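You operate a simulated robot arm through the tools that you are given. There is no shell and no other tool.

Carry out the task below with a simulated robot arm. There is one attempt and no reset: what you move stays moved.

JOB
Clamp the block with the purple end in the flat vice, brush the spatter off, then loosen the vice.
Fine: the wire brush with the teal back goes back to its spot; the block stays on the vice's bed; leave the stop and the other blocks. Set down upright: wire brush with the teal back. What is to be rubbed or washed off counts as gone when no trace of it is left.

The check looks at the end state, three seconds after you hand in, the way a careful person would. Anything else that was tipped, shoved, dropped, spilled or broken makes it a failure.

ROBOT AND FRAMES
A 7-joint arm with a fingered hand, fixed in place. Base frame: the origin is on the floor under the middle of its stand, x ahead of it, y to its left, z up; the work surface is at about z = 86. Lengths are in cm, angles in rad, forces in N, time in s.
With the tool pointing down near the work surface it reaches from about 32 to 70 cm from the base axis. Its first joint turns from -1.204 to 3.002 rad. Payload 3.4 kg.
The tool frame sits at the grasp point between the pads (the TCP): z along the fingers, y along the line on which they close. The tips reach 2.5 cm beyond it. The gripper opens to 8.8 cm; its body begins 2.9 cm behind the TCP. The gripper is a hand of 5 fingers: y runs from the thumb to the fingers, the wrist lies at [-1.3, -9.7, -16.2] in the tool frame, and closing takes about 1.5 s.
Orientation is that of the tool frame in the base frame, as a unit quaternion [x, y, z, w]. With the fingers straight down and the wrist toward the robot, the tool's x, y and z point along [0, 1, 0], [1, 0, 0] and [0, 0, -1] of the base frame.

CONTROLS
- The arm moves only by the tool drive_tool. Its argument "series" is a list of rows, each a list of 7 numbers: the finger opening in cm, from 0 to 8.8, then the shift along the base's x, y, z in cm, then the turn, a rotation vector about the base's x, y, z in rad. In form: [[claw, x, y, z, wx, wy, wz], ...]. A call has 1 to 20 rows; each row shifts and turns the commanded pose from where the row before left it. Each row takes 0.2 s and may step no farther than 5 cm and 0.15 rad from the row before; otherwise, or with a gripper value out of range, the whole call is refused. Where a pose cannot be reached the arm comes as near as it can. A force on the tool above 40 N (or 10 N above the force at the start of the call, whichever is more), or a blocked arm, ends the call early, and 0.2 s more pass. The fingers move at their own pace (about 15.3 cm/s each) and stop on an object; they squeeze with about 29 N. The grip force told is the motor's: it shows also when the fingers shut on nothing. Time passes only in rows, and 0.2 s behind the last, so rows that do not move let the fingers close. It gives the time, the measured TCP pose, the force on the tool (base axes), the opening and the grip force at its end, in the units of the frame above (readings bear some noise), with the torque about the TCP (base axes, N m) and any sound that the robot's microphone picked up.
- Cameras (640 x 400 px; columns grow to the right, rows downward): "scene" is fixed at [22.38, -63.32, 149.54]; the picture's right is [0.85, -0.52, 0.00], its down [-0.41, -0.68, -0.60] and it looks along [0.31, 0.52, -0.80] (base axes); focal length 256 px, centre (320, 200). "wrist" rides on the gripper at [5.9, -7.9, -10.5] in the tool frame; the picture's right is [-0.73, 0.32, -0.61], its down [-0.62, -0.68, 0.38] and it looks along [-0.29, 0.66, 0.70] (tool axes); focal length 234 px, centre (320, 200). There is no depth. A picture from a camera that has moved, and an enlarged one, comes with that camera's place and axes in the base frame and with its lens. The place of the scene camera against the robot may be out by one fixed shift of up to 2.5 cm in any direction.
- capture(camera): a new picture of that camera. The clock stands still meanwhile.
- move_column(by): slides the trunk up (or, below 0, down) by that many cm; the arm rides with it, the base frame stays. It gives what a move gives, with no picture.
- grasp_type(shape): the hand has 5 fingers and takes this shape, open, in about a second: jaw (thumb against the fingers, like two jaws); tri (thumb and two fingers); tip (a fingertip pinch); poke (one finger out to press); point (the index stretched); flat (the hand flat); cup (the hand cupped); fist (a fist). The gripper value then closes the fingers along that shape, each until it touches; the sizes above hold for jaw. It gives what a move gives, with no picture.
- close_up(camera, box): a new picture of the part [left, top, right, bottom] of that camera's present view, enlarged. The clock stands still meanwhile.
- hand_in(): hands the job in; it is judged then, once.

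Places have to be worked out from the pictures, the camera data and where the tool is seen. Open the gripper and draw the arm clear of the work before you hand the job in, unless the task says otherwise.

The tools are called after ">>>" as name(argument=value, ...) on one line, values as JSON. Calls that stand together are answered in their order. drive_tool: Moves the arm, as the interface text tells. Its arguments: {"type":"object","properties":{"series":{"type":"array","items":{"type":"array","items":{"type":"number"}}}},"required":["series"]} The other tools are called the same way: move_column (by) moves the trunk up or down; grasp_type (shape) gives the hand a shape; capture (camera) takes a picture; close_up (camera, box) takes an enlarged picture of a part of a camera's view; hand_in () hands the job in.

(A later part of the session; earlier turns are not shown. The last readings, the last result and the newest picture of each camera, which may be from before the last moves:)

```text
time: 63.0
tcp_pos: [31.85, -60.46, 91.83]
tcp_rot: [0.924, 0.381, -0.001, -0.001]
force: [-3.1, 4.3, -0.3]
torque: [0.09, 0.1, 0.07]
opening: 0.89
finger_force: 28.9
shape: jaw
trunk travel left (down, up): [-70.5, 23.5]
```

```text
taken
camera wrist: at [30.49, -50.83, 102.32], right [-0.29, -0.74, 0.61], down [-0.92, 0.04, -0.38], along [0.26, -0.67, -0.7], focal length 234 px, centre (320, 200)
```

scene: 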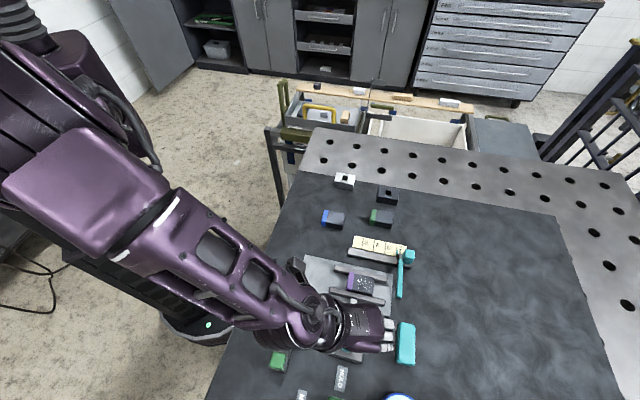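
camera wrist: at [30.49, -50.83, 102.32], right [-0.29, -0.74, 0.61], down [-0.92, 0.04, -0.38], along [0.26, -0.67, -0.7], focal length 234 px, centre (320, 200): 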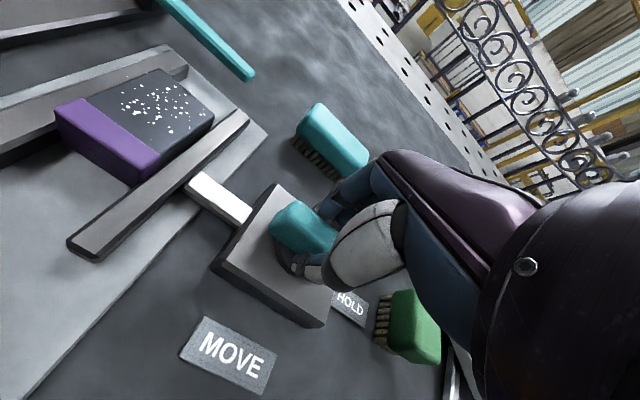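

Pinched along the HOLD direction. Now a small extra turn of 0.3 rad while watching torque and the jaw.

>>> drive_tool(series=[[0, 0, 0, 0, 0, 0, 0.08], [0, 0, 0, 0, 0, 0, 0.08], [0, 0, 0, 0, 0, 0, 0.08], [0, 0, 0, 0, 0, 0, 0.06], [0, 0, 0, 0, 0, 0, 0]])

>>> close_up(camera="scene", box=[335, 255, 405, 310])

>>> capture(camera="wrist")

```text
time: 64.2
tcp_pos: [31.85, -60.49, 91.98]
tcp_rot: [0.856, 0.516, 0.0, 0.0]
force: [-6.6, -0.1, 3.9]
torque: [0.1, 0.17, -0.04]
opening: 0.91
finger_force: 28.7
shape: jaw
trunk travel left (down, up): [-70.5, 23.5]
```

```text
7.27 times, centred on (370, 282) of scene
camera zoom: at [22.38, -63.32, 149.54], right [0.85, -0.52, 0.0], down [-0.41, -0.68, -0.6], along [0.31, 0.52, -0.8], focal length 1858 px, centre (-44, -400)
```

zoom: 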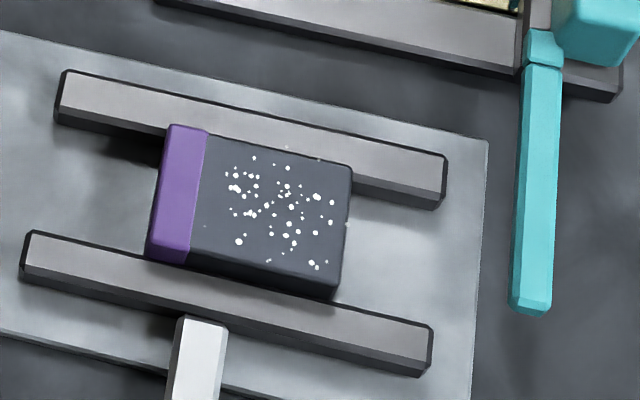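

```text
taken
camera wrist: at [27.63, -51.82, 102.27], right [-0.06, -0.79, 0.61], down [-0.89, -0.23, -0.38], along [0.45, -0.57, -0.69], focal length 234 px, centre (320, 200)
```

wrist: 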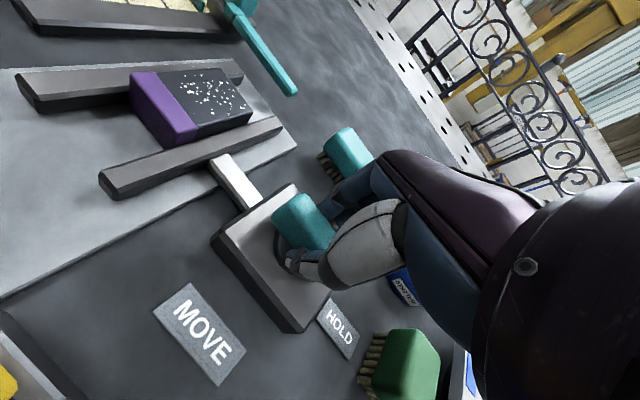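

The jaw didn't move any more with that extra turn, so the lever is at its stop and the block is clamped. Releasing the lever and lifting clear.

>>> drive_tool(series=[[2.0, 0, 0, 0, 0, 0, 0], [4.0, 0, 0, 0, 0, 0, 0], [6.0, 0, 0, 0, 0, 0, 0], [8.8, 0, 0, 0, 0, 0, 0], [8.8, 0, 0, 1, 0, 0, -0.05], [8.8, 0, 0, 3, 0, 0, -0.07], [8.8, 0, 0, 3, 0, 0, -0.08], [8.8, 0, 0, 4, 0, 0, -0.08], [8.8, 0, 0, 4, 0, 0, -0.02], [8.8, 0, 0, 4, 0, 0, 0], [8.8, 0, 0, 0, 0, 0, 0]])

>>> close_up(camera="wrist", box=[100, 180, 340, 340])

```text
time: 66.5
tcp_pos: [31.99, -60.62, 110.94]
tcp_rot: [0.925, 0.381, -0.001, -0.002]
force: [0.3, 0.0, 0.2]
torque: [0.02, 0.01, -0.02]
opening: 8.8
finger_force: 0.2
shape: jaw
trunk travel left (down, up): [-70.5, 23.5]
```

```text
2.50 times, centred on (220, 260) of wrist
camera zoom: at [30.75, -51.05, 121.36], right [-0.29, -0.74, 0.61], down [-0.92, 0.04, -0.38], along [0.26, -0.67, -0.7], focal length 585 px, centre (570, 50)
```

zoom: 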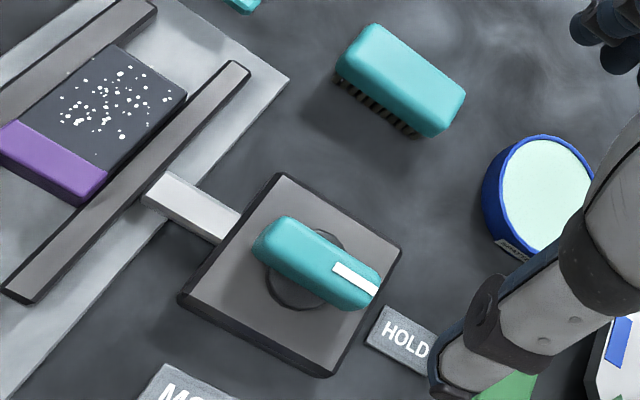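

The mark points at HOLD. Now I'll move over the brush at high z and look straight down at it to fix its place.

>>> drive_tool(series=[[8.8, 2.3, -1.7, 0.5, 0, 0, 0], [8.8, 2.3, -1.7, 0.5, 0, 0, 0], [8.8, 2.3, -1.7, 0, 0, 0, 0], [8.8, 2.4, -1.8, 0, 0, 0, 0], [8.8, 0, 0, 0, 0, 0, 0]])

>>> capture(camera="wrist")

>>> close_up(camera="wrist", box=[150, 200, 310, 330])

```text
time: 67.8
tcp_pos: [41.25, -67.45, 112.0]
tcp_rot: [0.924, 0.381, 0.0, 0.0]
force: [-1.2, 0.1, -1.0]
torque: [0.0, -0.01, 0.0]
opening: 8.8
finger_force: 0.1
shape: jaw
trunk travel left (down, up): [-70.5, 23.5]
```

```text
taken
camera wrist: at [39.91, -57.91, 122.37], right [-0.29, -0.74, 0.61], down [-0.92, 0.04, -0.38], along [0.26, -0.67, -0.7], focal length 234 px, centre (320, 200)
```

wrist: 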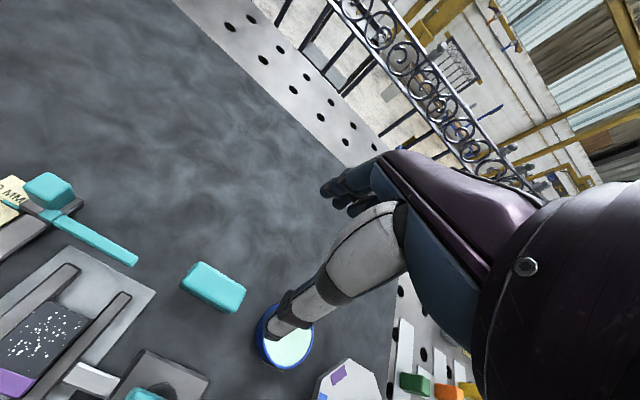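

```text
3.08 times, centred on (230, 265) of wrist
camera zoom: at [39.91, -57.91, 122.37], right [-0.29, -0.74, 0.61], down [-0.92, 0.04, -0.38], along [0.26, -0.67, -0.7], focal length 720 px, centre (597, 0)
```

zoom: 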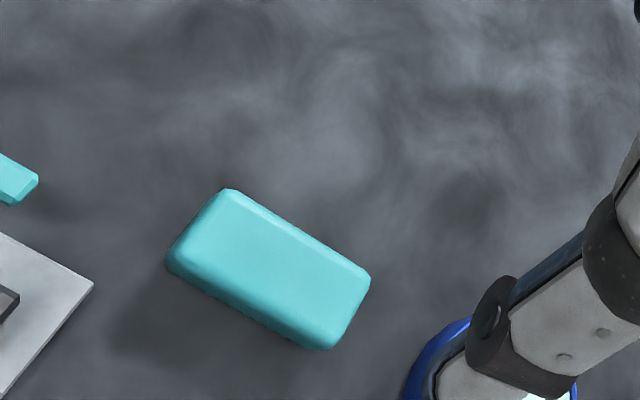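

The brush centre is at (41.37,-67.46), top z≈90.3, long axis along 45°; the TCP is right above it. I'll lower the trunk by 15 cm (hand to z≈97, still 4 cm above the brush with the fingertips) so the arm can reach down there.

>>> move_column(by=-15)

>>> capture(camera="scene")

>>> capture(camera="wrist")

```text
time: 69.5
tcp_pos: [41.23, -67.3, 96.93]
tcp_rot: [0.924, 0.382, 0.0, 0.0]
force: [-0.4, 0.0, 0.5]
torque: [-0.01, -0.02, 0.02]
opening: 8.82
finger_force: 0.1
shape: jaw
trunk travel left (down, up): [-55.5, 38.5]
```

```text
taken
```

scene: 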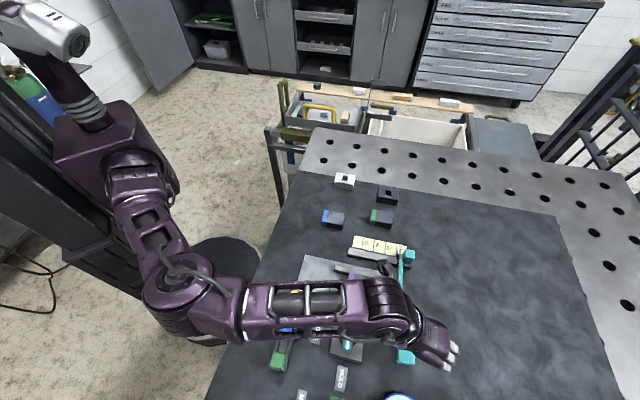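

```text
taken
camera wrist: at [39.97, -57.84, 107.39], right [-0.29, -0.74, 0.61], down [-0.92, 0.04, -0.38], along [0.26, -0.67, -0.7], focal length 234 px, centre (320, 200)
```

wrist: 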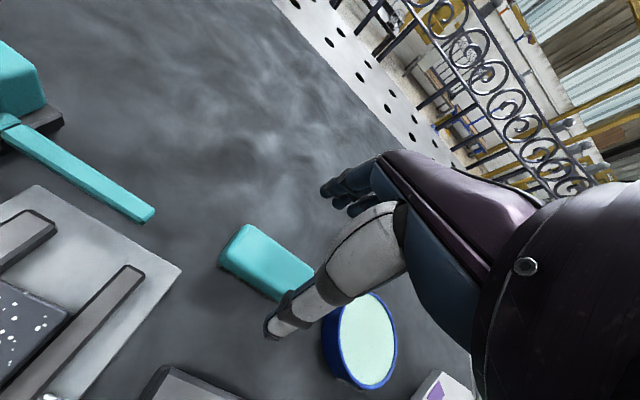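

The hand is over the brush with good clearance to the dish. Descending to z≈92.5 first.

>>> drive_tool(series=[[8.8, 0.12, -0.12, -1.5, 0, 0, 0], [8.8, 0, 0, -1.5, 0, 0, 0], [8.8, 0, 0, -1.4, 0, 0, 0], [8.8, 0, 0, 0, 0, 0, 0]])

>>> capture(camera="wrist")

>>> close_up(camera="scene", box=[340, 290, 480, 400])

```text
time: 70.5
tcp_pos: [41.59, -67.49, 92.4]
tcp_rot: [0.925, 0.381, 0.0, -0.001]
force: [0.2, -0.4, -0.3]
torque: [-0.01, 0.01, 0.03]
opening: 8.81
finger_force: 0.0
shape: jaw
trunk travel left (down, up): [-55.5, 38.5]
```

```text
taken
camera wrist: at [40.1, -57.91, 102.95], right [-0.29, -0.74, 0.61], down [-0.92, 0.04, -0.38], along [0.26, -0.67, -0.7], focal length 234 px, centre (320, 200)
```

wrist: 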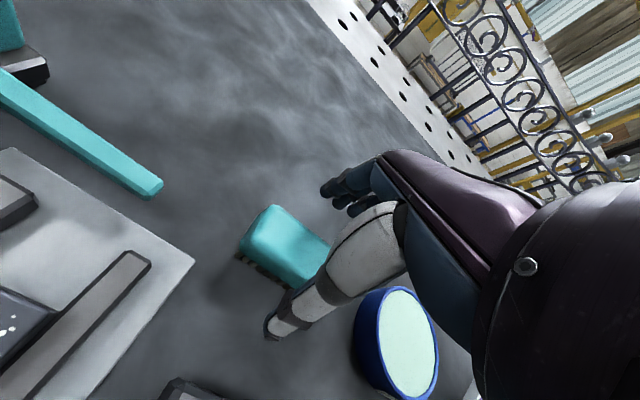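

```text
3.64 times, centred on (410, 345) of scene
camera zoom: at [22.38, -63.32, 149.54], right [0.85, -0.52, 0.0], down [-0.41, -0.68, -0.6], along [0.31, 0.52, -0.8], focal length 929 px, centre (-7, -327)
```

zoom: 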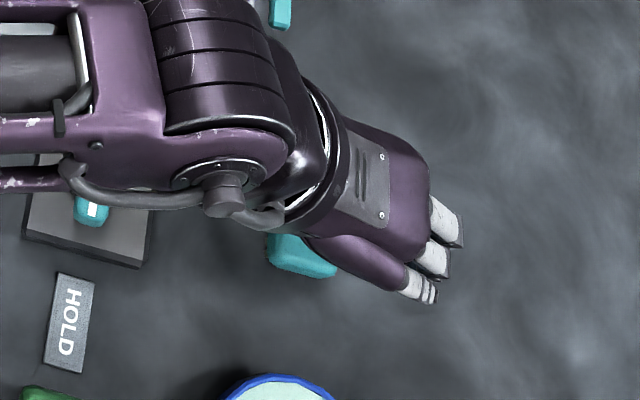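

Aligned; descending to z≈90.4 to take the brush by its teal back.

>>> drive_tool(series=[[8.8, -0.05, 0, -0.8, 0, 0, 0], [8.8, 0, 0, -0.7, 0, 0, 0], [8.8, 0, 0, -0.5, 0, 0, 0], [8.8, 0, 0, 0, 0, 0, 0]])

>>> drive_tool(series=[[6.5, 0, 0, 0, 0, 0, 0], [5.0, 0, 0, 0, 0, 0, 0], [4.0, 0, 0, 0, 0, 0, 0], [3.0, 0, 0, 0, 0, 0, 0], [2.0, 0, 0, 0, 0, 0, 0], [1.5, 0, 0, 0, 0, 0, 0], [1.5, 0, 0, 0, 0, 0, 0]])

>>> capture(camera="wrist")

```text
time: 71.5
tcp_pos: [41.45, -67.5, 90.65]
tcp_rot: [0.925, 0.381, 0.0, 0.0]
force: [-0.3, 0.0, -0.1]
torque: [-0.02, 0.05, -0.03]
opening: 8.79
finger_force: 0.1
shape: jaw
trunk travel left (down, up): [-55.5, 38.5]
```

```text
time: 73.1
tcp_pos: [41.34, -67.46, 90.46]
tcp_rot: [0.924, 0.382, 0.0, 0.0]
force: [-0.7, -0.1, 0.8]
torque: [0.02, -0.02, -0.01]
opening: 2.79
finger_force: 29.3
shape: jaw
trunk travel left (down, up): [-55.5, 38.5]
```

```text
taken
camera wrist: at [40.12, -57.97, 100.97], right [-0.29, -0.74, 0.61], down [-0.92, 0.04, -0.38], along [0.26, -0.67, -0.7], focal length 234 px, centre (320, 200)
```

wrist: 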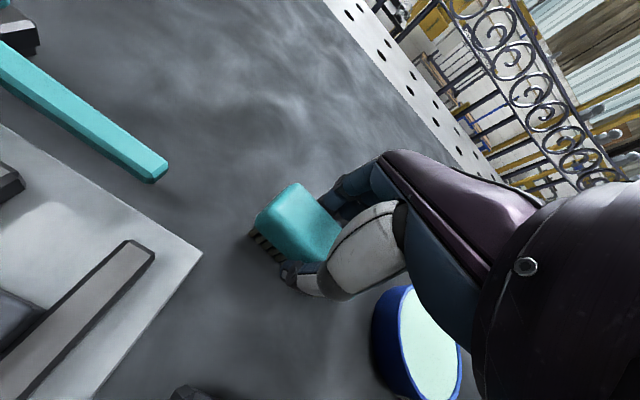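

Brush gripped (2.79 cm, 29 N) with TCP at (41.38,-67.47,90.5) – I'll remember this for putting it back. Lifting straight up.

>>> drive_tool(series=[[1.5, 0, 0, 0.5, 0, 0, 0], [1.5, 0, 0, 1, 0, 0, 0], [1.5, 0, 0, 2, 0, 0, 0], [1.5, 0, 0, 3, 0, 0, 0], [1.5, 0, 0, 3, 0, 0, 0], [1.5, 0, 0, 0, 0, 0, 0]])

>>> capture(camera="wrist")

>>> close_up(camera="scene", box=[340, 270, 480, 400])

```text
time: 74.5
tcp_pos: [41.41, -67.55, 100.1]
tcp_rot: [0.924, 0.382, 0.0, 0.0]
force: [-0.5, 0.1, -0.7]
torque: [0.04, -0.02, 0.01]
opening: 2.8
finger_force: 28.7
shape: jaw
trunk travel left (down, up): [-55.5, 38.5]
```

```text
taken
camera wrist: at [40.06, -58.02, 110.53], right [-0.29, -0.74, 0.61], down [-0.92, 0.04, -0.38], along [0.26, -0.67, -0.7], focal length 234 px, centre (320, 200)
```

wrist: 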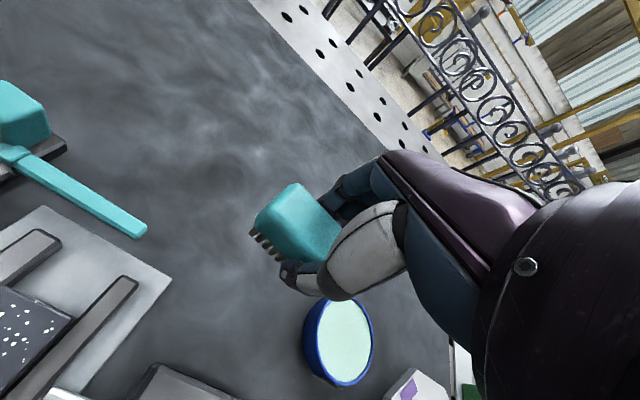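

```text
3.08 times, centred on (410, 335) of scene
camera zoom: at [22.38, -63.32, 149.54], right [0.85, -0.52, 0.0], down [-0.41, -0.68, -0.6], along [0.31, 0.52, -0.8], focal length 786 px, centre (43, -215)
```

zoom: 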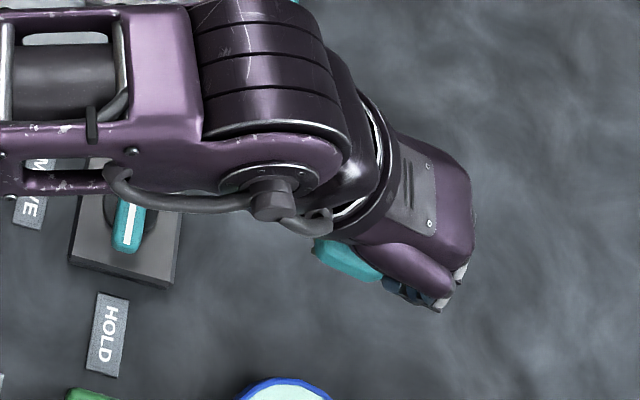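

The brush is held upright, bristles down. Raising the trunk by 15 cm again so I can work over the vice.

>>> move_column(by=15)

>>> drive_tool(series=[[1.5, -0.5, 2.5, -2, 0, 0, 0], [1.5, -0.5, 3, -2, 0, 0, 0], [1.5, 0, 3, -2, 0, 0, 0], [1.5, 0, 3, -2, 0, 0, 0], [1.5, 0.5, 3, -2, 0, 0, 0], [1.5, 0, 0, 0, 0, 0, 0]])

>>> capture(camera="wrist")

>>> capture(camera="scene")

```text
time: 76.2
tcp_pos: [41.35, -67.43, 115.0]
tcp_rot: [0.925, 0.381, 0.0, 0.0]
force: [0.3, 0.3, -1.7]
torque: [-0.02, -0.01, -0.05]
opening: 2.8
finger_force: 29.3
shape: jaw
trunk travel left (down, up): [-70.5, 23.5]
```

```text
time: 77.7
tcp_pos: [40.69, -52.98, 104.97]
tcp_rot: [0.925, 0.381, 0.001, 0.0]
force: [-0.6, 0.3, -1.4]
torque: [0.0, 0.0, -0.01]
opening: 2.82
finger_force: 29.4
shape: jaw
trunk travel left (down, up): [-70.5, 23.5]
```

```text
taken
camera wrist: at [39.41, -43.45, 115.47], right [-0.29, -0.74, 0.61], down [-0.92, 0.04, -0.38], along [0.26, -0.67, -0.7], focal length 234 px, centre (320, 200)
```

wrist: 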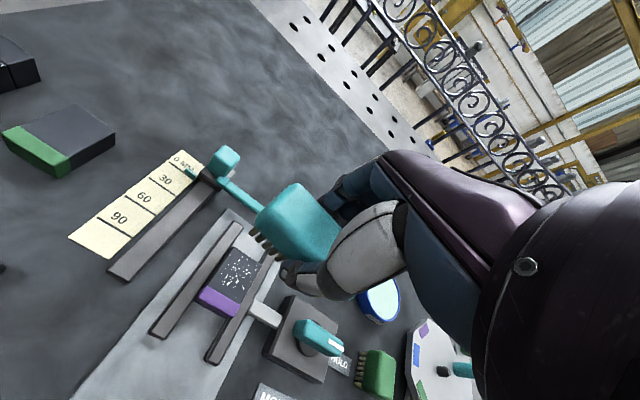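

```text
taken
```

scene: 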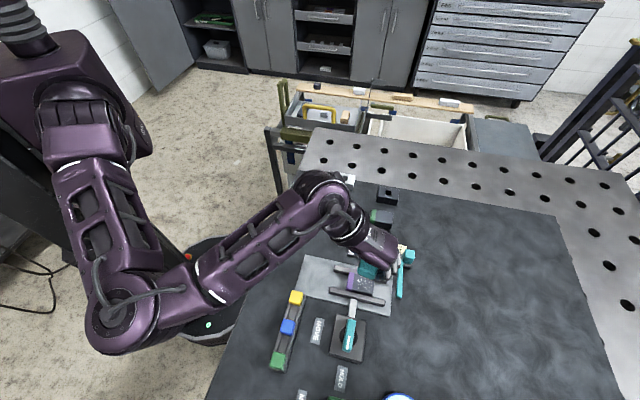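

Now above the vice with the brush. Zooming to see the block's exact place relative to the brush before lowering.

>>> close_up(camera="wrist", box=[140, 200, 340, 370])

>>> close_up(camera="scene", box=[320, 230, 430, 320])

```text
2.35 times, centred on (240, 285) of wrist
camera zoom: at [39.41, -43.45, 115.47], right [-0.29, -0.74, 0.61], down [-0.92, 0.04, -0.38], along [0.26, -0.67, -0.7], focal length 551 px, centre (508, 0)
```

zoom: 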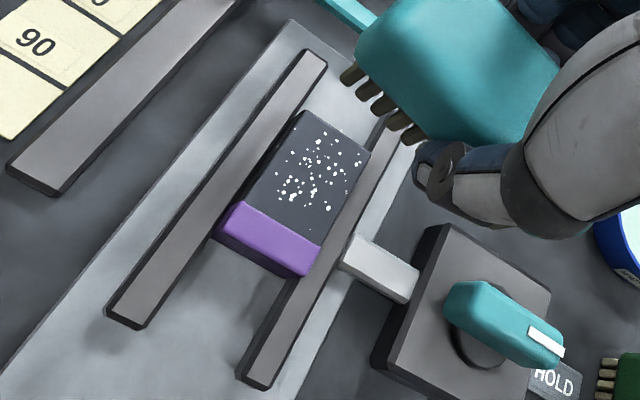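

```text
4.44 times, centred on (375, 275) of scene
camera zoom: at [22.38, -63.32, 149.54], right [0.85, -0.52, 0.0], down [-0.41, -0.68, -0.6], along [0.31, 0.52, -0.8], focal length 1135 px, centre (76, -133)
```

zoom: 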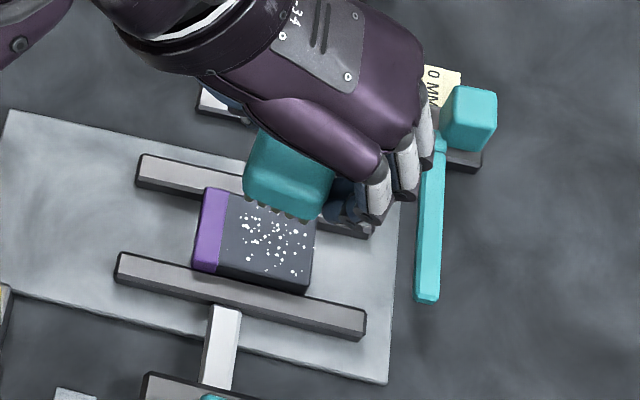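

The block's spattered area spans u 64.6–69.3, v -6.7 to -10.6 and the brush is centred on it. Lowering until just above, then feeling for contact.

>>> drive_tool(series=[[1.5, 0, 0, -3, 0, 0, 0], [1.5, 0, 0, -3, 0, 0, 0], [1.5, 0, 0, -2.5, 0, 0, 0], [1.5, 0, 0, -1.0, 0, 0, 0], [1.5, 0, 0, -0.5, 0, 0, 0], [1.5, 0, 0, 0, 0, 0, 0]])

>>> drive_tool(series=[[1.5, 0, 0, -0.25, 0, 0, 0], [1.5, 0, 0, -0.25, 0, 0, 0], [1.5, 0, 0, -0.25, 0, 0, 0], [1.5, 0, 0, 0, 0, 0, 0]])

>>> close_up(camera="scene", box=[320, 230, 430, 320])

```text
time: 79.0
tcp_pos: [40.96, -52.99, 95.07]
tcp_rot: [0.924, 0.382, 0.0, 0.0]
force: [0.1, -0.1, -0.9]
torque: [-0.01, 0.01, -0.01]
opening: 2.8
finger_force: 29.3
shape: jaw
trunk travel left (down, up): [-70.5, 23.5]
```

```text
time: 80.0
tcp_pos: [40.84, -52.89, 94.26]
tcp_rot: [0.925, 0.381, 0.0, 0.0]
force: [0.3, 0.4, -1.0]
torque: [0.0, -0.01, -0.03]
opening: 2.81
finger_force: 29.1
shape: jaw
trunk travel left (down, up): [-70.5, 23.5]
```

```text
4.44 times, centred on (375, 275) of scene
camera zoom: at [22.38, -63.32, 149.54], right [0.85, -0.52, 0.0], down [-0.41, -0.68, -0.6], along [0.31, 0.52, -0.8], focal length 1135 px, centre (76, -133)
```

zoom: 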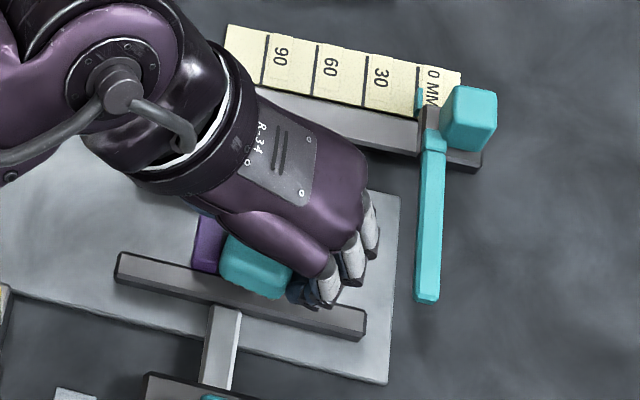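

No contact yet at z=94.26. Lowering more in 0.15 cm steps.

>>> drive_tool(series=[[1.5, 0, 0, -0.2, 0, 0, 0], [1.5, 0, 0, -0.2, 0, 0, 0], [1.5, 0, 0, -0.15, 0, 0, 0], [1.5, 0, 0, 0, 0, 0, 0]])

```text
time: 81.0
tcp_pos: [40.87, -53.08, 93.68]
tcp_rot: [0.925, 0.381, 0.0, 0.001]
force: [0.0, -0.9, 0.6]
torque: [0.04, 0.0, 0.0]
opening: 2.8
finger_force: 28.6
shape: jaw
trunk travel left (down, up): [-70.5, 23.5]
```

Force has shifted slightly upward (beginning of contact). A little lower still.

>>> drive_tool(series=[[1.5, 0, 0, -0.12, 0, 0, 0], [1.5, 0, 0, -0.12, 0, 0, 0], [1.5, 0, 0, 0, 0, 0, 0]])

```text
time: 81.8
tcp_pos: [40.98, -53.01, 93.65]
tcp_rot: [0.924, 0.382, 0.001, 0.001]
force: [0.7, -2.8, 8.8]
torque: [0.0, 0.0, 0.01]
opening: 2.84
finger_force: 28.8
shape: jaw
trunk travel left (down, up): [-70.5, 23.5]
```

Contact with about 9 N of press at z=93.65. Now sweeping the brush back and forth along the block (u direction), keeping well short of the stop.

>>> drive_tool(series=[[1.5, -0.4, 0.4, 0, 0, 0, 0], [1.5, -0.4, 0.4, 0, 0, 0, 0], [1.5, -0.4, 0.4, 0, 0, 0, 0], [1.5, -0.4, 0.4, 0, 0, 0, 0], [1.5, 0.4, -0.4, 0, 0, 0, 0], [1.5, 0.4, -0.4, 0, 0, 0, 0], [1.5, 0.4, -0.4, 0, 0, 0, 0], [1.5, 0.4, -0.4, 0, 0, 0, 0], [1.5, 0.4, -0.4, 0, 0, 0, 0], [1.5, 0.4, -0.4, 0, 0, 0, 0], [1.5, 0.4, -0.4, 0, 0, 0, 0], [1.5, 0.4, -0.4, 0, 0, 0, 0], [1.5, 0.3, -0.3, 0, 0, 0, 0], [1.5, 0, 0, 0, 0, 0, 0]])

>>> capture(camera="wrist")

>>> close_up(camera="scene", box=[320, 230, 430, 320])

```text
time: 84.8
tcp_pos: [42.71, -54.99, 93.55]
tcp_rot: [0.924, 0.381, -0.001, -0.001]
force: [-1.2, 1.9, 6.3]
torque: [0.06, 0.06, 0.0]
opening: 2.9
finger_force: 28.7
shape: jaw
trunk travel left (down, up): [-70.5, 23.5]
```

```text
taken
camera wrist: at [41.29, -45.36, 104.08], right [-0.29, -0.74, 0.61], down [-0.92, 0.04, -0.38], along [0.26, -0.67, -0.69], focal length 234 px, centre (320, 200)
```

wrist: 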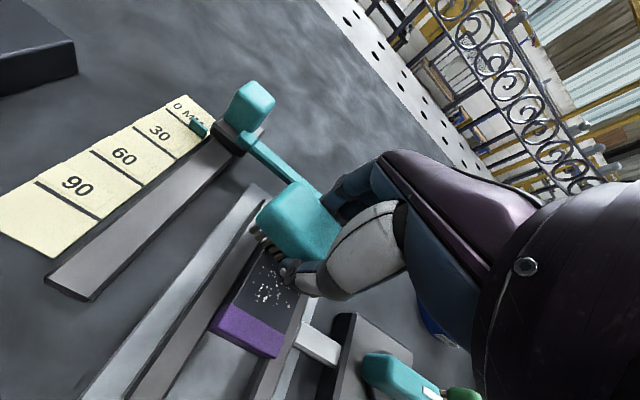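

```text
4.44 times, centred on (375, 275) of scene
camera zoom: at [22.38, -63.32, 149.54], right [0.85, -0.52, 0.0], down [-0.41, -0.68, -0.6], along [0.31, 0.52, -0.8], focal length 1135 px, centre (76, -133)
```

zoom: 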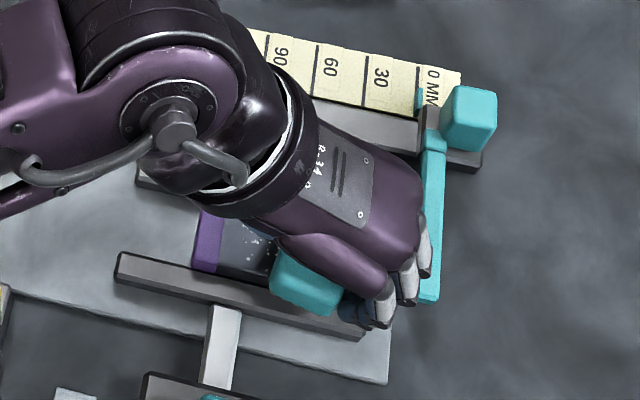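

The spatter looks thinned. Zooming to see what's left on the uncovered part.

>>> close_up(camera="wrist", box=[190, 200, 350, 370])

```text
2.35 times, centred on (270, 285) of wrist
camera zoom: at [41.29, -45.36, 104.08], right [-0.29, -0.74, 0.61], down [-0.92, 0.04, -0.38], along [0.26, -0.67, -0.69], focal length 551 px, centre (438, 0)
```

zoom: 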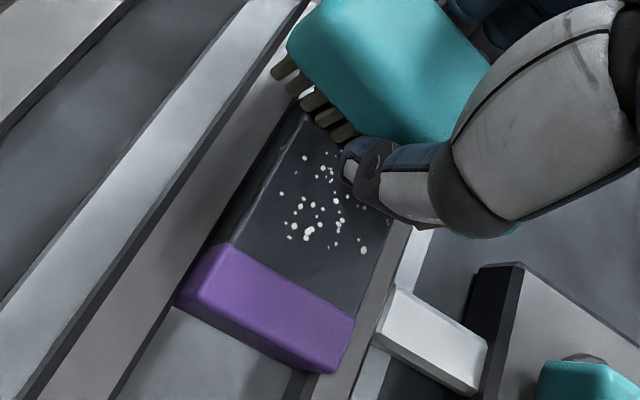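

The remaining spots look duller but still there; more strokes are needed. I'll press 0.1 cm deeper and do repeated passes.

>>> drive_tool(series=[[1.5, -0.5, 0.5, -0.1, 0, 0, 0], [1.5, -0.5, 0.5, 0, 0, 0, 0], [1.5, -0.5, 0.5, 0, 0, 0, 0], [1.5, -0.5, 0.5, 0, 0, 0, 0], [1.5, -0.5, 0.5, 0, 0, 0, 0], [1.5, -0.5, 0.5, 0, 0, 0, 0], [1.5, -0.5, 0.5, 0, 0, 0, 0], [1.5, 0, 0, 0, 0, 0, 0], [1.5, 0.5, -0.5, 0, 0, 0, 0], [1.5, 0.5, -0.5, 0, 0, 0, 0], [1.5, 0.5, -0.5, 0, 0, 0, 0], [1.5, 0.5, -0.5, 0, 0, 0, 0], [1.5, 0.5, -0.5, 0, 0, 0, 0], [1.5, 0.5, -0.5, 0, 0, 0, 0], [1.5, 0.5, -0.5, 0, 0, 0, 0], [1.5, 0, 0, 0, 0, 0, 0]])

>>> close_up(camera="wrist", box=[190, 200, 350, 370])

```text
time: 88.2
tcp_pos: [42.74, -54.71, 93.52]
tcp_rot: [0.924, 0.381, 0.001, 0.002]
force: [-2.5, 2.7, 11.2]
torque: [0.13, 0.07, 0.0]
opening: 2.95
finger_force: 29.2
shape: jaw
trunk travel left (down, up): [-70.5, 23.5]
```

```text
2.35 times, centred on (270, 285) of wrist
camera zoom: at [41.29, -45.18, 103.99], right [-0.29, -0.74, 0.61], down [-0.92, 0.04, -0.39], along [0.26, -0.67, -0.69], focal length 551 px, centre (438, 0)
```

zoom: 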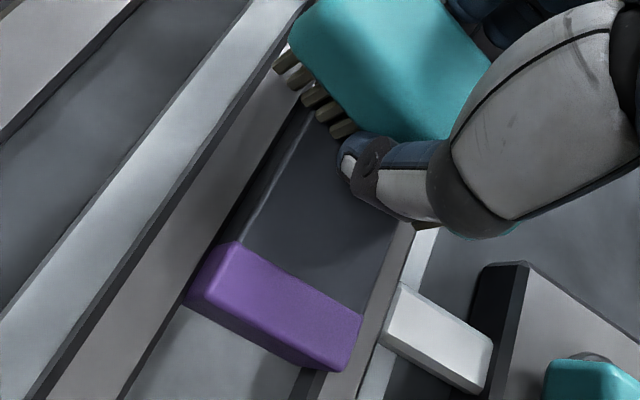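

The visible area is clean now. I'll do one more back-and-forth pass covering the whole top including the far end, then lift to inspect.

>>> drive_tool(series=[[1.5, 0.15, -0.15, 0, 0, 0, 0], [1.5, -0.45, 0.45, 0, 0, 0, 0], [1.5, -0.45, 0.45, 0, 0, 0, 0], [1.5, -0.45, 0.45, 0, 0, 0, 0], [1.5, -0.45, 0.45, 0, 0, 0, 0], [1.5, 0.45, -0.45, 0, 0, 0, 0], [1.5, 0.45, -0.45, 0, 0, 0, 0], [1.5, 0.45, -0.45, 0, 0, 0, 0], [1.5, 0.45, -0.45, 0, 0, 0, 0], [1.5, -0.45, 0.45, 0, 0, 0, 0], [1.5, -0.45, 0.45, 0, 0, 0, 0], [1.5, -0.45, 0.45, 0, 0, 0, 0], [1.5, -0.45, 0.45, 0, 0, 0, 0], [1.5, -0.45, 0.45, 0, 0, 0, 0], [1.5, -0.45, 0.45, 0, 0, 0, 0], [1.5, 0, 0, 2, 0, 0, 0], [1.5, 0, 0, 3, 0, 0, 0], [1.5, 0, 0, 3, 0, 0, 0], [1.5, 0, 0, 3, 0, 0, 0], [1.5, 0, 0, 0, 0, 0, 0]])

>>> capture(camera="wrist")

>>> close_up(camera="scene", box=[335, 255, 405, 310])

```text
time: 92.5
tcp_pos: [40.4, -52.35, 104.57]
tcp_rot: [0.924, 0.382, 0.0, -0.001]
force: [-0.4, 0.0, -0.1]
torque: [-0.01, 0.02, -0.01]
opening: 2.93
finger_force: 29.1
shape: jaw
trunk travel left (down, up): [-70.5, 23.5]
```

```text
taken
camera wrist: at [38.98, -42.75, 115.01], right [-0.29, -0.74, 0.61], down [-0.92, 0.04, -0.38], along [0.26, -0.67, -0.7], focal length 234 px, centre (320, 200)
```

wrist: 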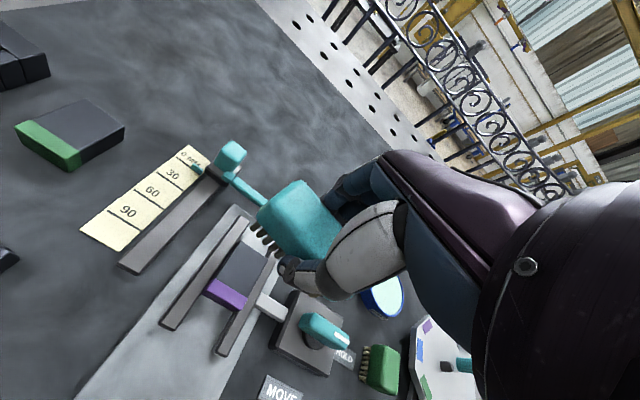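

```text
7.27 times, centred on (370, 282) of scene
camera zoom: at [22.38, -63.32, 149.54], right [0.85, -0.52, 0.0], down [-0.41, -0.68, -0.6], along [0.31, 0.52, -0.8], focal length 1858 px, centre (-44, -400)
```

zoom: 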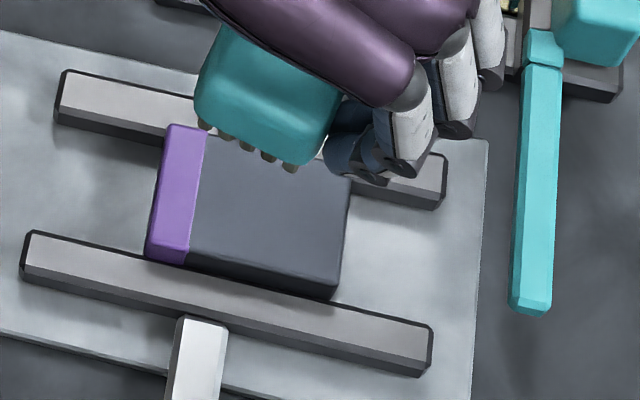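

The top appears clean. Zooming the wrist view for any leftover specks along the far edge and ends.

>>> close_up(camera="wrist", box=[190, 225, 300, 325])

```text
4.00 times, centred on (245, 275) of wrist
camera zoom: at [38.98, -42.75, 115.01], right [-0.29, -0.74, 0.61], down [-0.92, 0.04, -0.38], along [0.26, -0.67, -0.7], focal length 937 px, centre (620, -100)
```

zoom: 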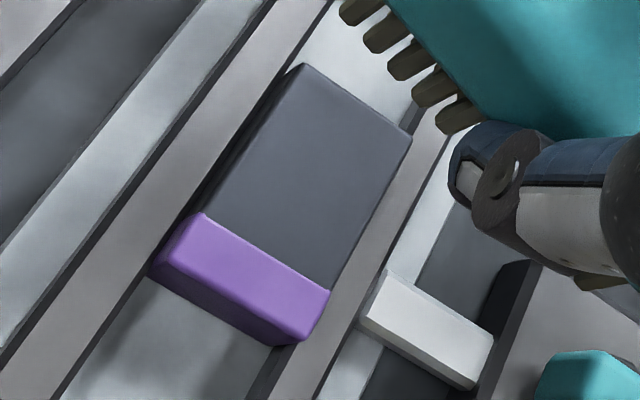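

The block top is clean and the block stayed put. Now the brush goes back: I'll retrace the path up and over to its spot at z≈115.

>>> drive_tool(series=[[1.5, 0, 0, 3, 0, 0, 0], [1.5, 0, -2.5, 2.5, 0, 0, 0], [1.5, 0, -3, 2.5, 0, 0, 0], [1.5, 0.3, -3.2, 2.4, 0, 0, 0], [1.5, 0.3, -3.2, 0, 0, 0, 0], [1.5, 0.4, -3.2, 0, 0, 0, 0], [1.5, 0, 0, 0, 0, 0, 0]])

>>> capture(camera="wrist")

>>> close_up(camera="scene", box=[335, 255, 405, 310])

```text
time: 94.0
tcp_pos: [41.06, -67.38, 114.98]
tcp_rot: [0.924, 0.382, 0.001, 0.001]
force: [-0.9, -0.1, -0.7]
torque: [0.01, -0.02, 0.01]
opening: 2.9
finger_force: 28.7
shape: jaw
trunk travel left (down, up): [-70.5, 23.5]
```

```text
taken
camera wrist: at [39.72, -57.89, 125.36], right [-0.29, -0.74, 0.61], down [-0.92, 0.04, -0.38], along [0.26, -0.67, -0.7], focal length 234 px, centre (320, 200)
```

wrist: 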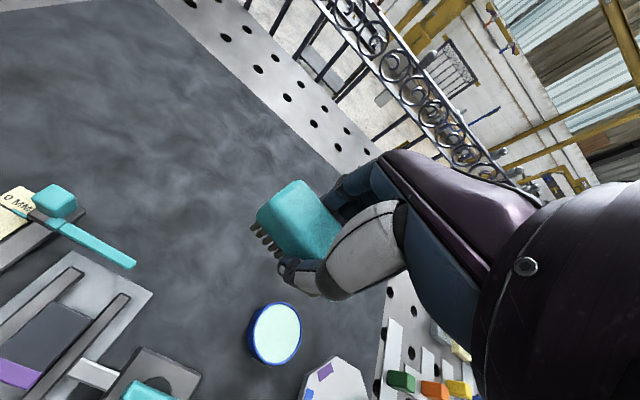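

```text
7.27 times, centred on (370, 282) of scene
camera zoom: at [22.38, -63.32, 149.54], right [0.85, -0.52, 0.0], down [-0.41, -0.68, -0.6], along [0.31, 0.52, -0.8], focal length 1858 px, centre (-44, -400)
```

zoom: 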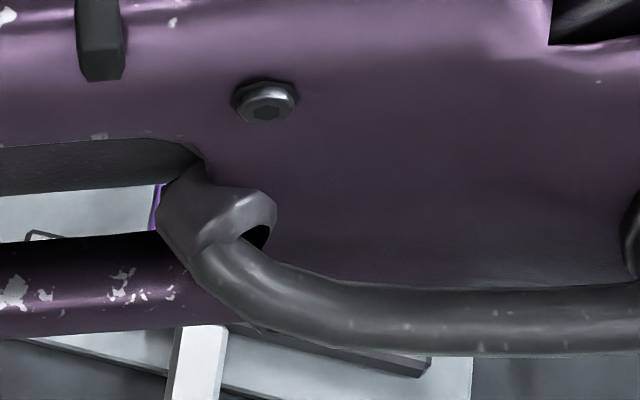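

Above the brush spot (0.3 cm short in x). Lowering the trunk by 15 cm again, bringing the brush bottom to about z 95.

>>> move_column(by=-15)

>>> drive_tool(series=[[1.5, 0.25, -0.1, -2, 0, 0, 0], [1.5, 0, 0, -2.5, 0, 0, 0], [1.5, 0, 0, -2, 0, 0, 0], [1.5, 0, 0, -1, 0, 0, 0], [1.5, 0, 0, 0, 0, 0, 0]])

>>> capture(camera="wrist")

```text
time: 95.8
tcp_pos: [41.04, -67.51, 99.86]
tcp_rot: [0.925, 0.381, 0.001, 0.0]
force: [0.2, 0.3, -0.5]
torque: [-0.02, -0.01, -0.03]
opening: 2.93
finger_force: 29.1
shape: jaw
trunk travel left (down, up): [-55.5, 38.5]
```

```text
time: 97.0
tcp_pos: [41.2, -67.38, 92.25]
tcp_rot: [0.925, 0.38, -0.001, 0.0]
force: [-0.4, 0.4, -1.5]
torque: [0.0, -0.01, 0.02]
opening: 2.91
finger_force: 28.5
shape: jaw
trunk travel left (down, up): [-55.5, 38.5]
```

```text
taken
camera wrist: at [39.91, -57.91, 102.76], right [-0.29, -0.74, 0.61], down [-0.92, 0.04, -0.38], along [0.26, -0.67, -0.7], focal length 234 px, centre (320, 200)
```

wrist: 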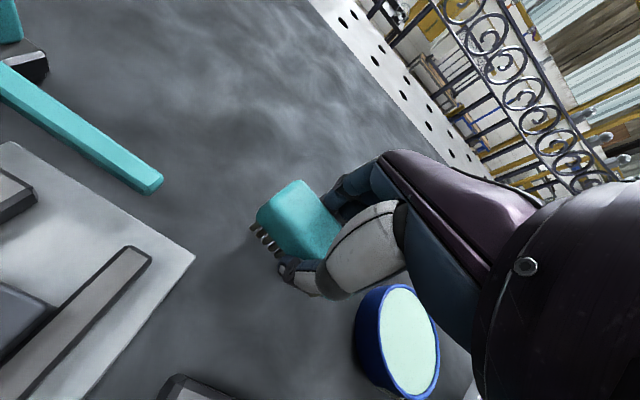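

Lowering the last 1.7 cm gently until the bristles touch.

>>> drive_tool(series=[[1.5, 0.1, -0.03, -0.5, 0, 0, 0], [1.5, 0, 0, -0.5, 0, 0, 0], [1.5, 0, 0, -0.3, 0, 0, 0], [1.5, 0, 0, -0.2, 0, 0, 0], [1.5, 0, 0, 0, 0, 0, 0]])

```text
time: 98.2
tcp_pos: [41.34, -67.52, 90.83]
tcp_rot: [0.924, 0.382, 0.0, -0.001]
force: [0.4, 0.2, -0.5]
torque: [0.01, -0.03, -0.01]
opening: 2.92
finger_force: 29.2
shape: jaw
trunk travel left (down, up): [-55.5, 38.5]
```

>>> drive_tool(series=[[1.5, 0, 0, -0.12, 0, 0, 0], [1.5, 0, 0, -0.12, 0, 0, 0], [1.5, 0, 0, 0, 0, 0, 0]])

```text
time: 99.0
tcp_pos: [41.35, -67.48, 90.61]
tcp_rot: [0.924, 0.382, 0.0, 0.0]
force: [-0.2, 0.6, -1.4]
torque: [0.03, -0.02, -0.05]
opening: 2.92
finger_force: 29.1
shape: jaw
trunk travel left (down, up): [-55.5, 38.5]
```

No contact yet at z=90.61; a little lower.

>>> drive_tool(series=[[1.5, 0, 0, -0.1, 0, 0, 0], [1.5, 0, 0, -0.1, 0, 0, 0], [1.5, 0, 0, 0, 0, 0, 0]])

```text
time: 99.8
tcp_pos: [41.37, -67.55, 90.41]
tcp_rot: [0.925, 0.38, 0.0, 0.0]
force: [-0.3, -1.0, 2.1]
torque: [-0.03, -0.04, 0.01]
opening: 2.92
finger_force: 29.6
shape: jaw
trunk travel left (down, up): [-55.5, 38.5]
```

Light contact (about +2 N). Opening the fingers slowly.

>>> drive_tool(series=[[3.0, 0, 0, -0.05, 0, 0, 0], [3.6, 0, 0, 0, 0, 0, 0], [4.5, 0, 0, 0, 0, 0, 0], [6.0, 0, 0, 0, 0, 0, 0], [8.0, 0, 0, 0, 0, 0, 0], [8.8, 0, 0, 0, 0, 0, 0], [8.8, 0, 0, 0, 0, 0, 0]])

>>> capture(camera="wrist")

```text
time: 101.4
tcp_pos: [41.42, -67.56, 90.34]
tcp_rot: [0.924, 0.382, 0.0, 0.0]
force: [-0.2, -1.1, -0.1]
torque: [0.0, -0.01, -0.01]
opening: 8.78
finger_force: 0.1
shape: jaw
trunk travel left (down, up): [-55.5, 38.5]
```

```text
taken
camera wrist: at [40.02, -57.96, 100.85], right [-0.29, -0.74, 0.61], down [-0.92, 0.04, -0.38], along [0.26, -0.67, -0.7], focal length 234 px, centre (320, 200)
```

wrist: 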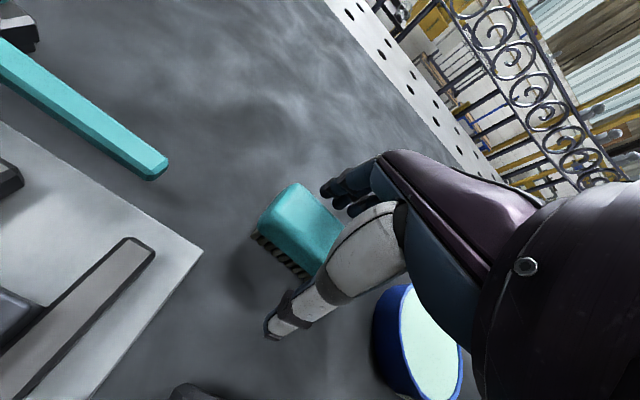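

Brush stands upright and free. Lifting straight up clear of it.

>>> drive_tool(series=[[8.8, 0, 0, 0.7, 0, 0, 0], [8.8, 0, 0, 1.5, 0, 0, 0], [8.8, 0, 0, 3, 0, 0, 0], [8.8, 0, 0, 4, 0, 0, 0], [8.8, 0, 0, 4, 0, 0, 0], [8.8, 0, 0, 4, 0, 0, 0], [8.8, 0, 0, 4, 0, 0, 0], [8.8, 0, 0, 0, 0, 0, 0]])

>>> capture(camera="wrist")

>>> close_up(camera="wrist", box=[150, 200, 310, 330])

```text
time: 103.2
tcp_pos: [41.24, -67.55, 111.55]
tcp_rot: [0.924, 0.382, 0.002, 0.0]
force: [-0.2, -1.0, 0.7]
torque: [-0.02, -0.03, -0.02]
opening: 8.77
finger_force: 0.1
shape: jaw
trunk travel left (down, up): [-55.5, 38.5]
```

```text
taken
camera wrist: at [39.91, -58.05, 122.05], right [-0.29, -0.74, 0.61], down [-0.92, 0.04, -0.38], along [0.26, -0.67, -0.7], focal length 234 px, centre (320, 200)
```

wrist: 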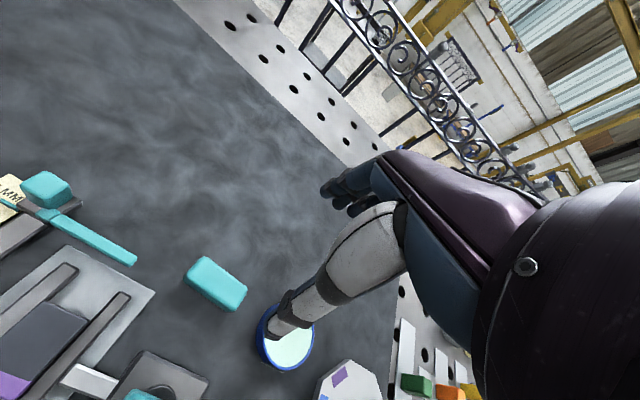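

```text
3.08 times, centred on (230, 265) of wrist
camera zoom: at [39.91, -58.05, 122.05], right [-0.29, -0.74, 0.61], down [-0.92, 0.04, -0.38], along [0.26, -0.67, -0.7], focal length 720 px, centre (597, 0)
```

zoom: 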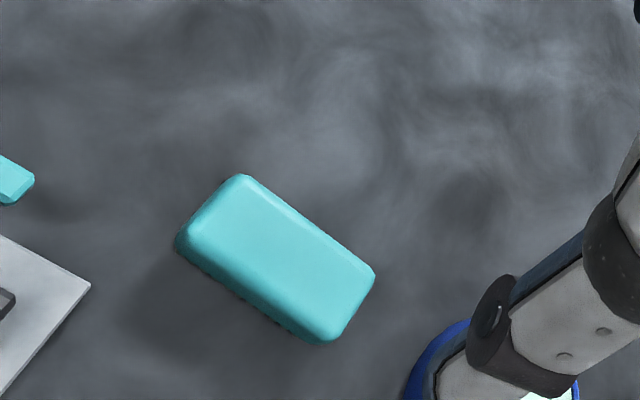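

The brush is upright at its spot (within about 0.4 cm and a couple of degrees). Now for loosening: raise the trunk by 15 cm and go back over the knob at yaw -45°.

>>> move_column(by=15)

>>> drive_tool(series=[[8.8, -2.3, 1.7, -3, 0, 0, 0], [8.8, -2.3, 1.7, -3, 0, 0, 0], [8.8, -2.3, 1.8, -4, 0, 0, 0], [8.8, -2.4, 1.8, -4, 0, 0, 0], [8.8, 0, 0, -4, 0, 0, 0], [8.8, 0, 0, -4, 0, 0, 0], [8.8, 0, 0, 0, 0, 0, 0]])

>>> capture(camera="wrist")

>>> close_up(camera="wrist", box=[120, 180, 320, 340])

```text
time: 105.0
tcp_pos: [41.21, -67.51, 126.44]
tcp_rot: [0.924, 0.382, -0.001, 0.0]
force: [-0.4, -1.0, 0.2]
torque: [0.01, -0.01, -0.01]
opening: 8.77
finger_force: 0.1
shape: jaw
trunk travel left (down, up): [-70.5, 23.5]
```

```text
time: 106.5
tcp_pos: [32.0, -60.75, 104.58]
tcp_rot: [0.925, 0.381, 0.0, -0.001]
force: [-0.8, 0.3, 0.4]
torque: [-0.03, -0.01, -0.01]
opening: 8.78
finger_force: 0.0
shape: jaw
trunk travel left (down, up): [-70.5, 23.5]
```

```text
taken
camera wrist: at [30.56, -51.2, 115.06], right [-0.29, -0.74, 0.61], down [-0.92, 0.04, -0.38], along [0.26, -0.67, -0.7], focal length 234 px, centre (320, 200)
```

wrist: 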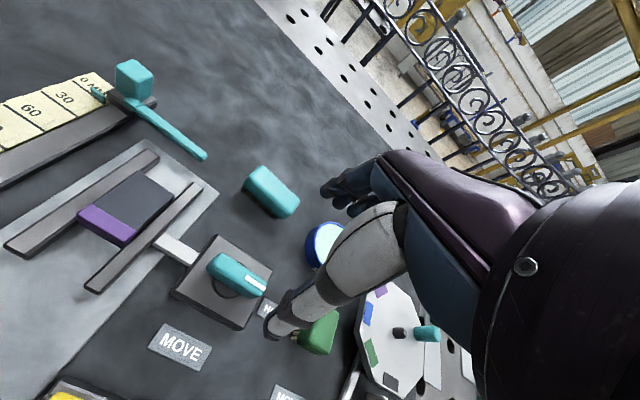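

```text
2.50 times, centred on (220, 260) of wrist
camera zoom: at [30.56, -51.2, 115.06], right [-0.29, -0.74, 0.61], down [-0.92, 0.04, -0.38], along [0.26, -0.67, -0.7], focal length 585 px, centre (570, 50)
```

zoom: 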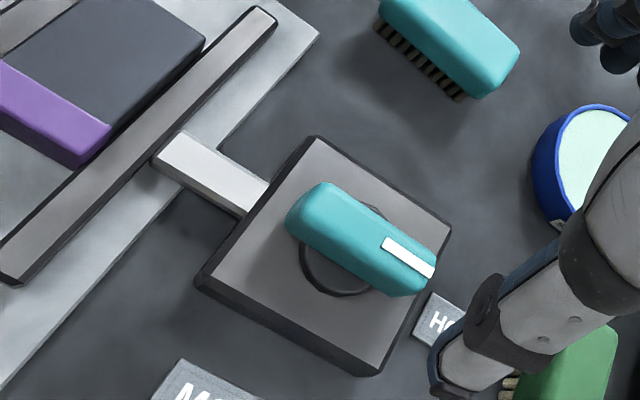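

Lever still at HOLD, block and brush in place. Descending onto the lever at yaw -45° and gripping.

>>> drive_tool(series=[[8.8, -0.08, 0.25, -3, 0, 0, 0], [8.8, 0, 0, -3, 0, 0, 0], [8.8, 0, 0, -3, 0, 0, 0], [8.8, 0, 0, -2.3, 0, 0, 0], [8.8, 0, 0, -1.4, 0, 0, 0], [8.8, 0, 0, 0, 0, 0, 0]])

>>> drive_tool(series=[[6.0, 0, 0, 0, 0, 0, 0], [4.0, 0, 0, 0, 0, 0, 0], [2.0, 0, 0, 0, 0, 0, 0], [0.5, 0, 0, 0, 0, 0, 0], [0, 0, 0, 0, 0, 0, 0], [0, 0, 0, 0, 0, 0, 0], [0, 0, 0, 0, 0, 0, 0]])

```text
time: 108.0
tcp_pos: [31.86, -60.29, 91.75]
tcp_rot: [0.924, 0.382, 0.0, 0.0]
force: [-0.3, 0.4, -0.6]
torque: [0.0, -0.03, 0.01]
opening: 8.77
finger_force: 0.1
shape: jaw
trunk travel left (down, up): [-70.5, 23.5]
```

```text
time: 109.5
tcp_pos: [31.93, -60.26, 91.88]
tcp_rot: [0.925, 0.381, 0.0, 0.001]
force: [-1.9, 1.1, -2.7]
torque: [-0.02, 0.01, 0.09]
opening: 1.28
finger_force: 29.7
shape: jaw
trunk travel left (down, up): [-70.5, 23.5]
```

Gripped. Turning clockwise in small steps (first 0.8 rad).

>>> drive_tool(series=[[0, 0, -0.1, 0, 0, 0, -0.1], [0, 0, -0.05, 0, 0, 0, -0.1], [0, 0, 0, 0, 0, 0, -0.1], [0, 0, 0, 0, 0, 0, -0.1], [0, 0, 0, 0, 0, 0, -0.1], [0, 0, 0, 0, 0, 0, -0.1], [0, 0, 0, 0, 0, 0, -0.1], [0, 0, 0, 0, 0, 0, -0.1], [0, 0, 0, 0, 0, 0, 0]])

>>> capture(camera="wrist")

>>> close_up(camera="scene", box=[320, 250, 420, 320])

```text
time: 111.5
tcp_pos: [31.83, -60.39, 91.88]
tcp_rot: [1.0, -0.009, 0.0, 0.0]
force: [-7.1, 3.9, -7.6]
torque: [0.04, 0.12, 0.05]
opening: 1.23
finger_force: 29.2
shape: jaw
trunk travel left (down, up): [-70.5, 23.5]
```

```text
taken
camera wrist: at [37.92, -52.8, 102.32], right [-0.73, -0.31, 0.61], down [-0.61, 0.69, -0.38], along [-0.3, -0.65, -0.7], focal length 234 px, centre (320, 200)
```

wrist: 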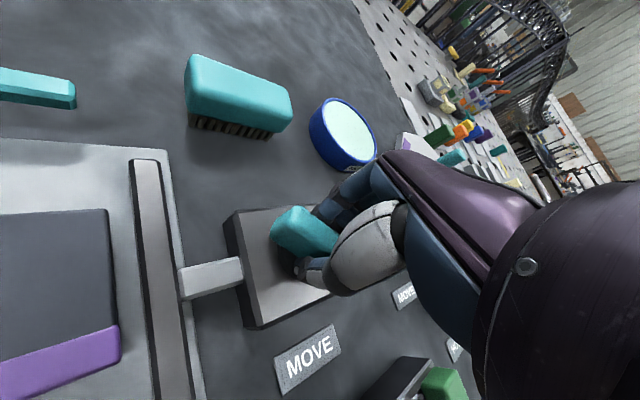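

```text
5.71 times, centred on (370, 285) of scene
camera zoom: at [22.38, -63.32, 149.54], right [0.85, -0.52, 0.0], down [-0.41, -0.68, -0.6], along [0.31, 0.52, -0.8], focal length 1460 px, centre (34, -286)
```

zoom: 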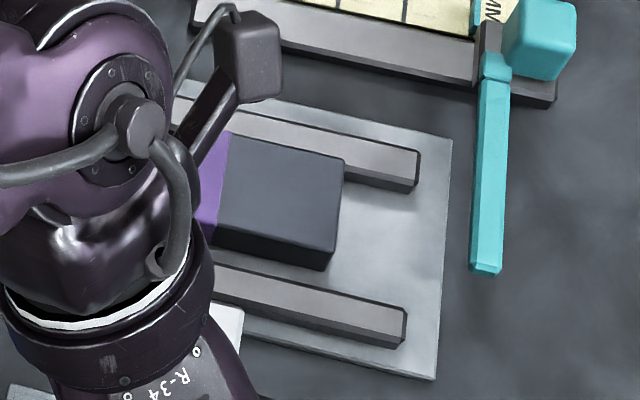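

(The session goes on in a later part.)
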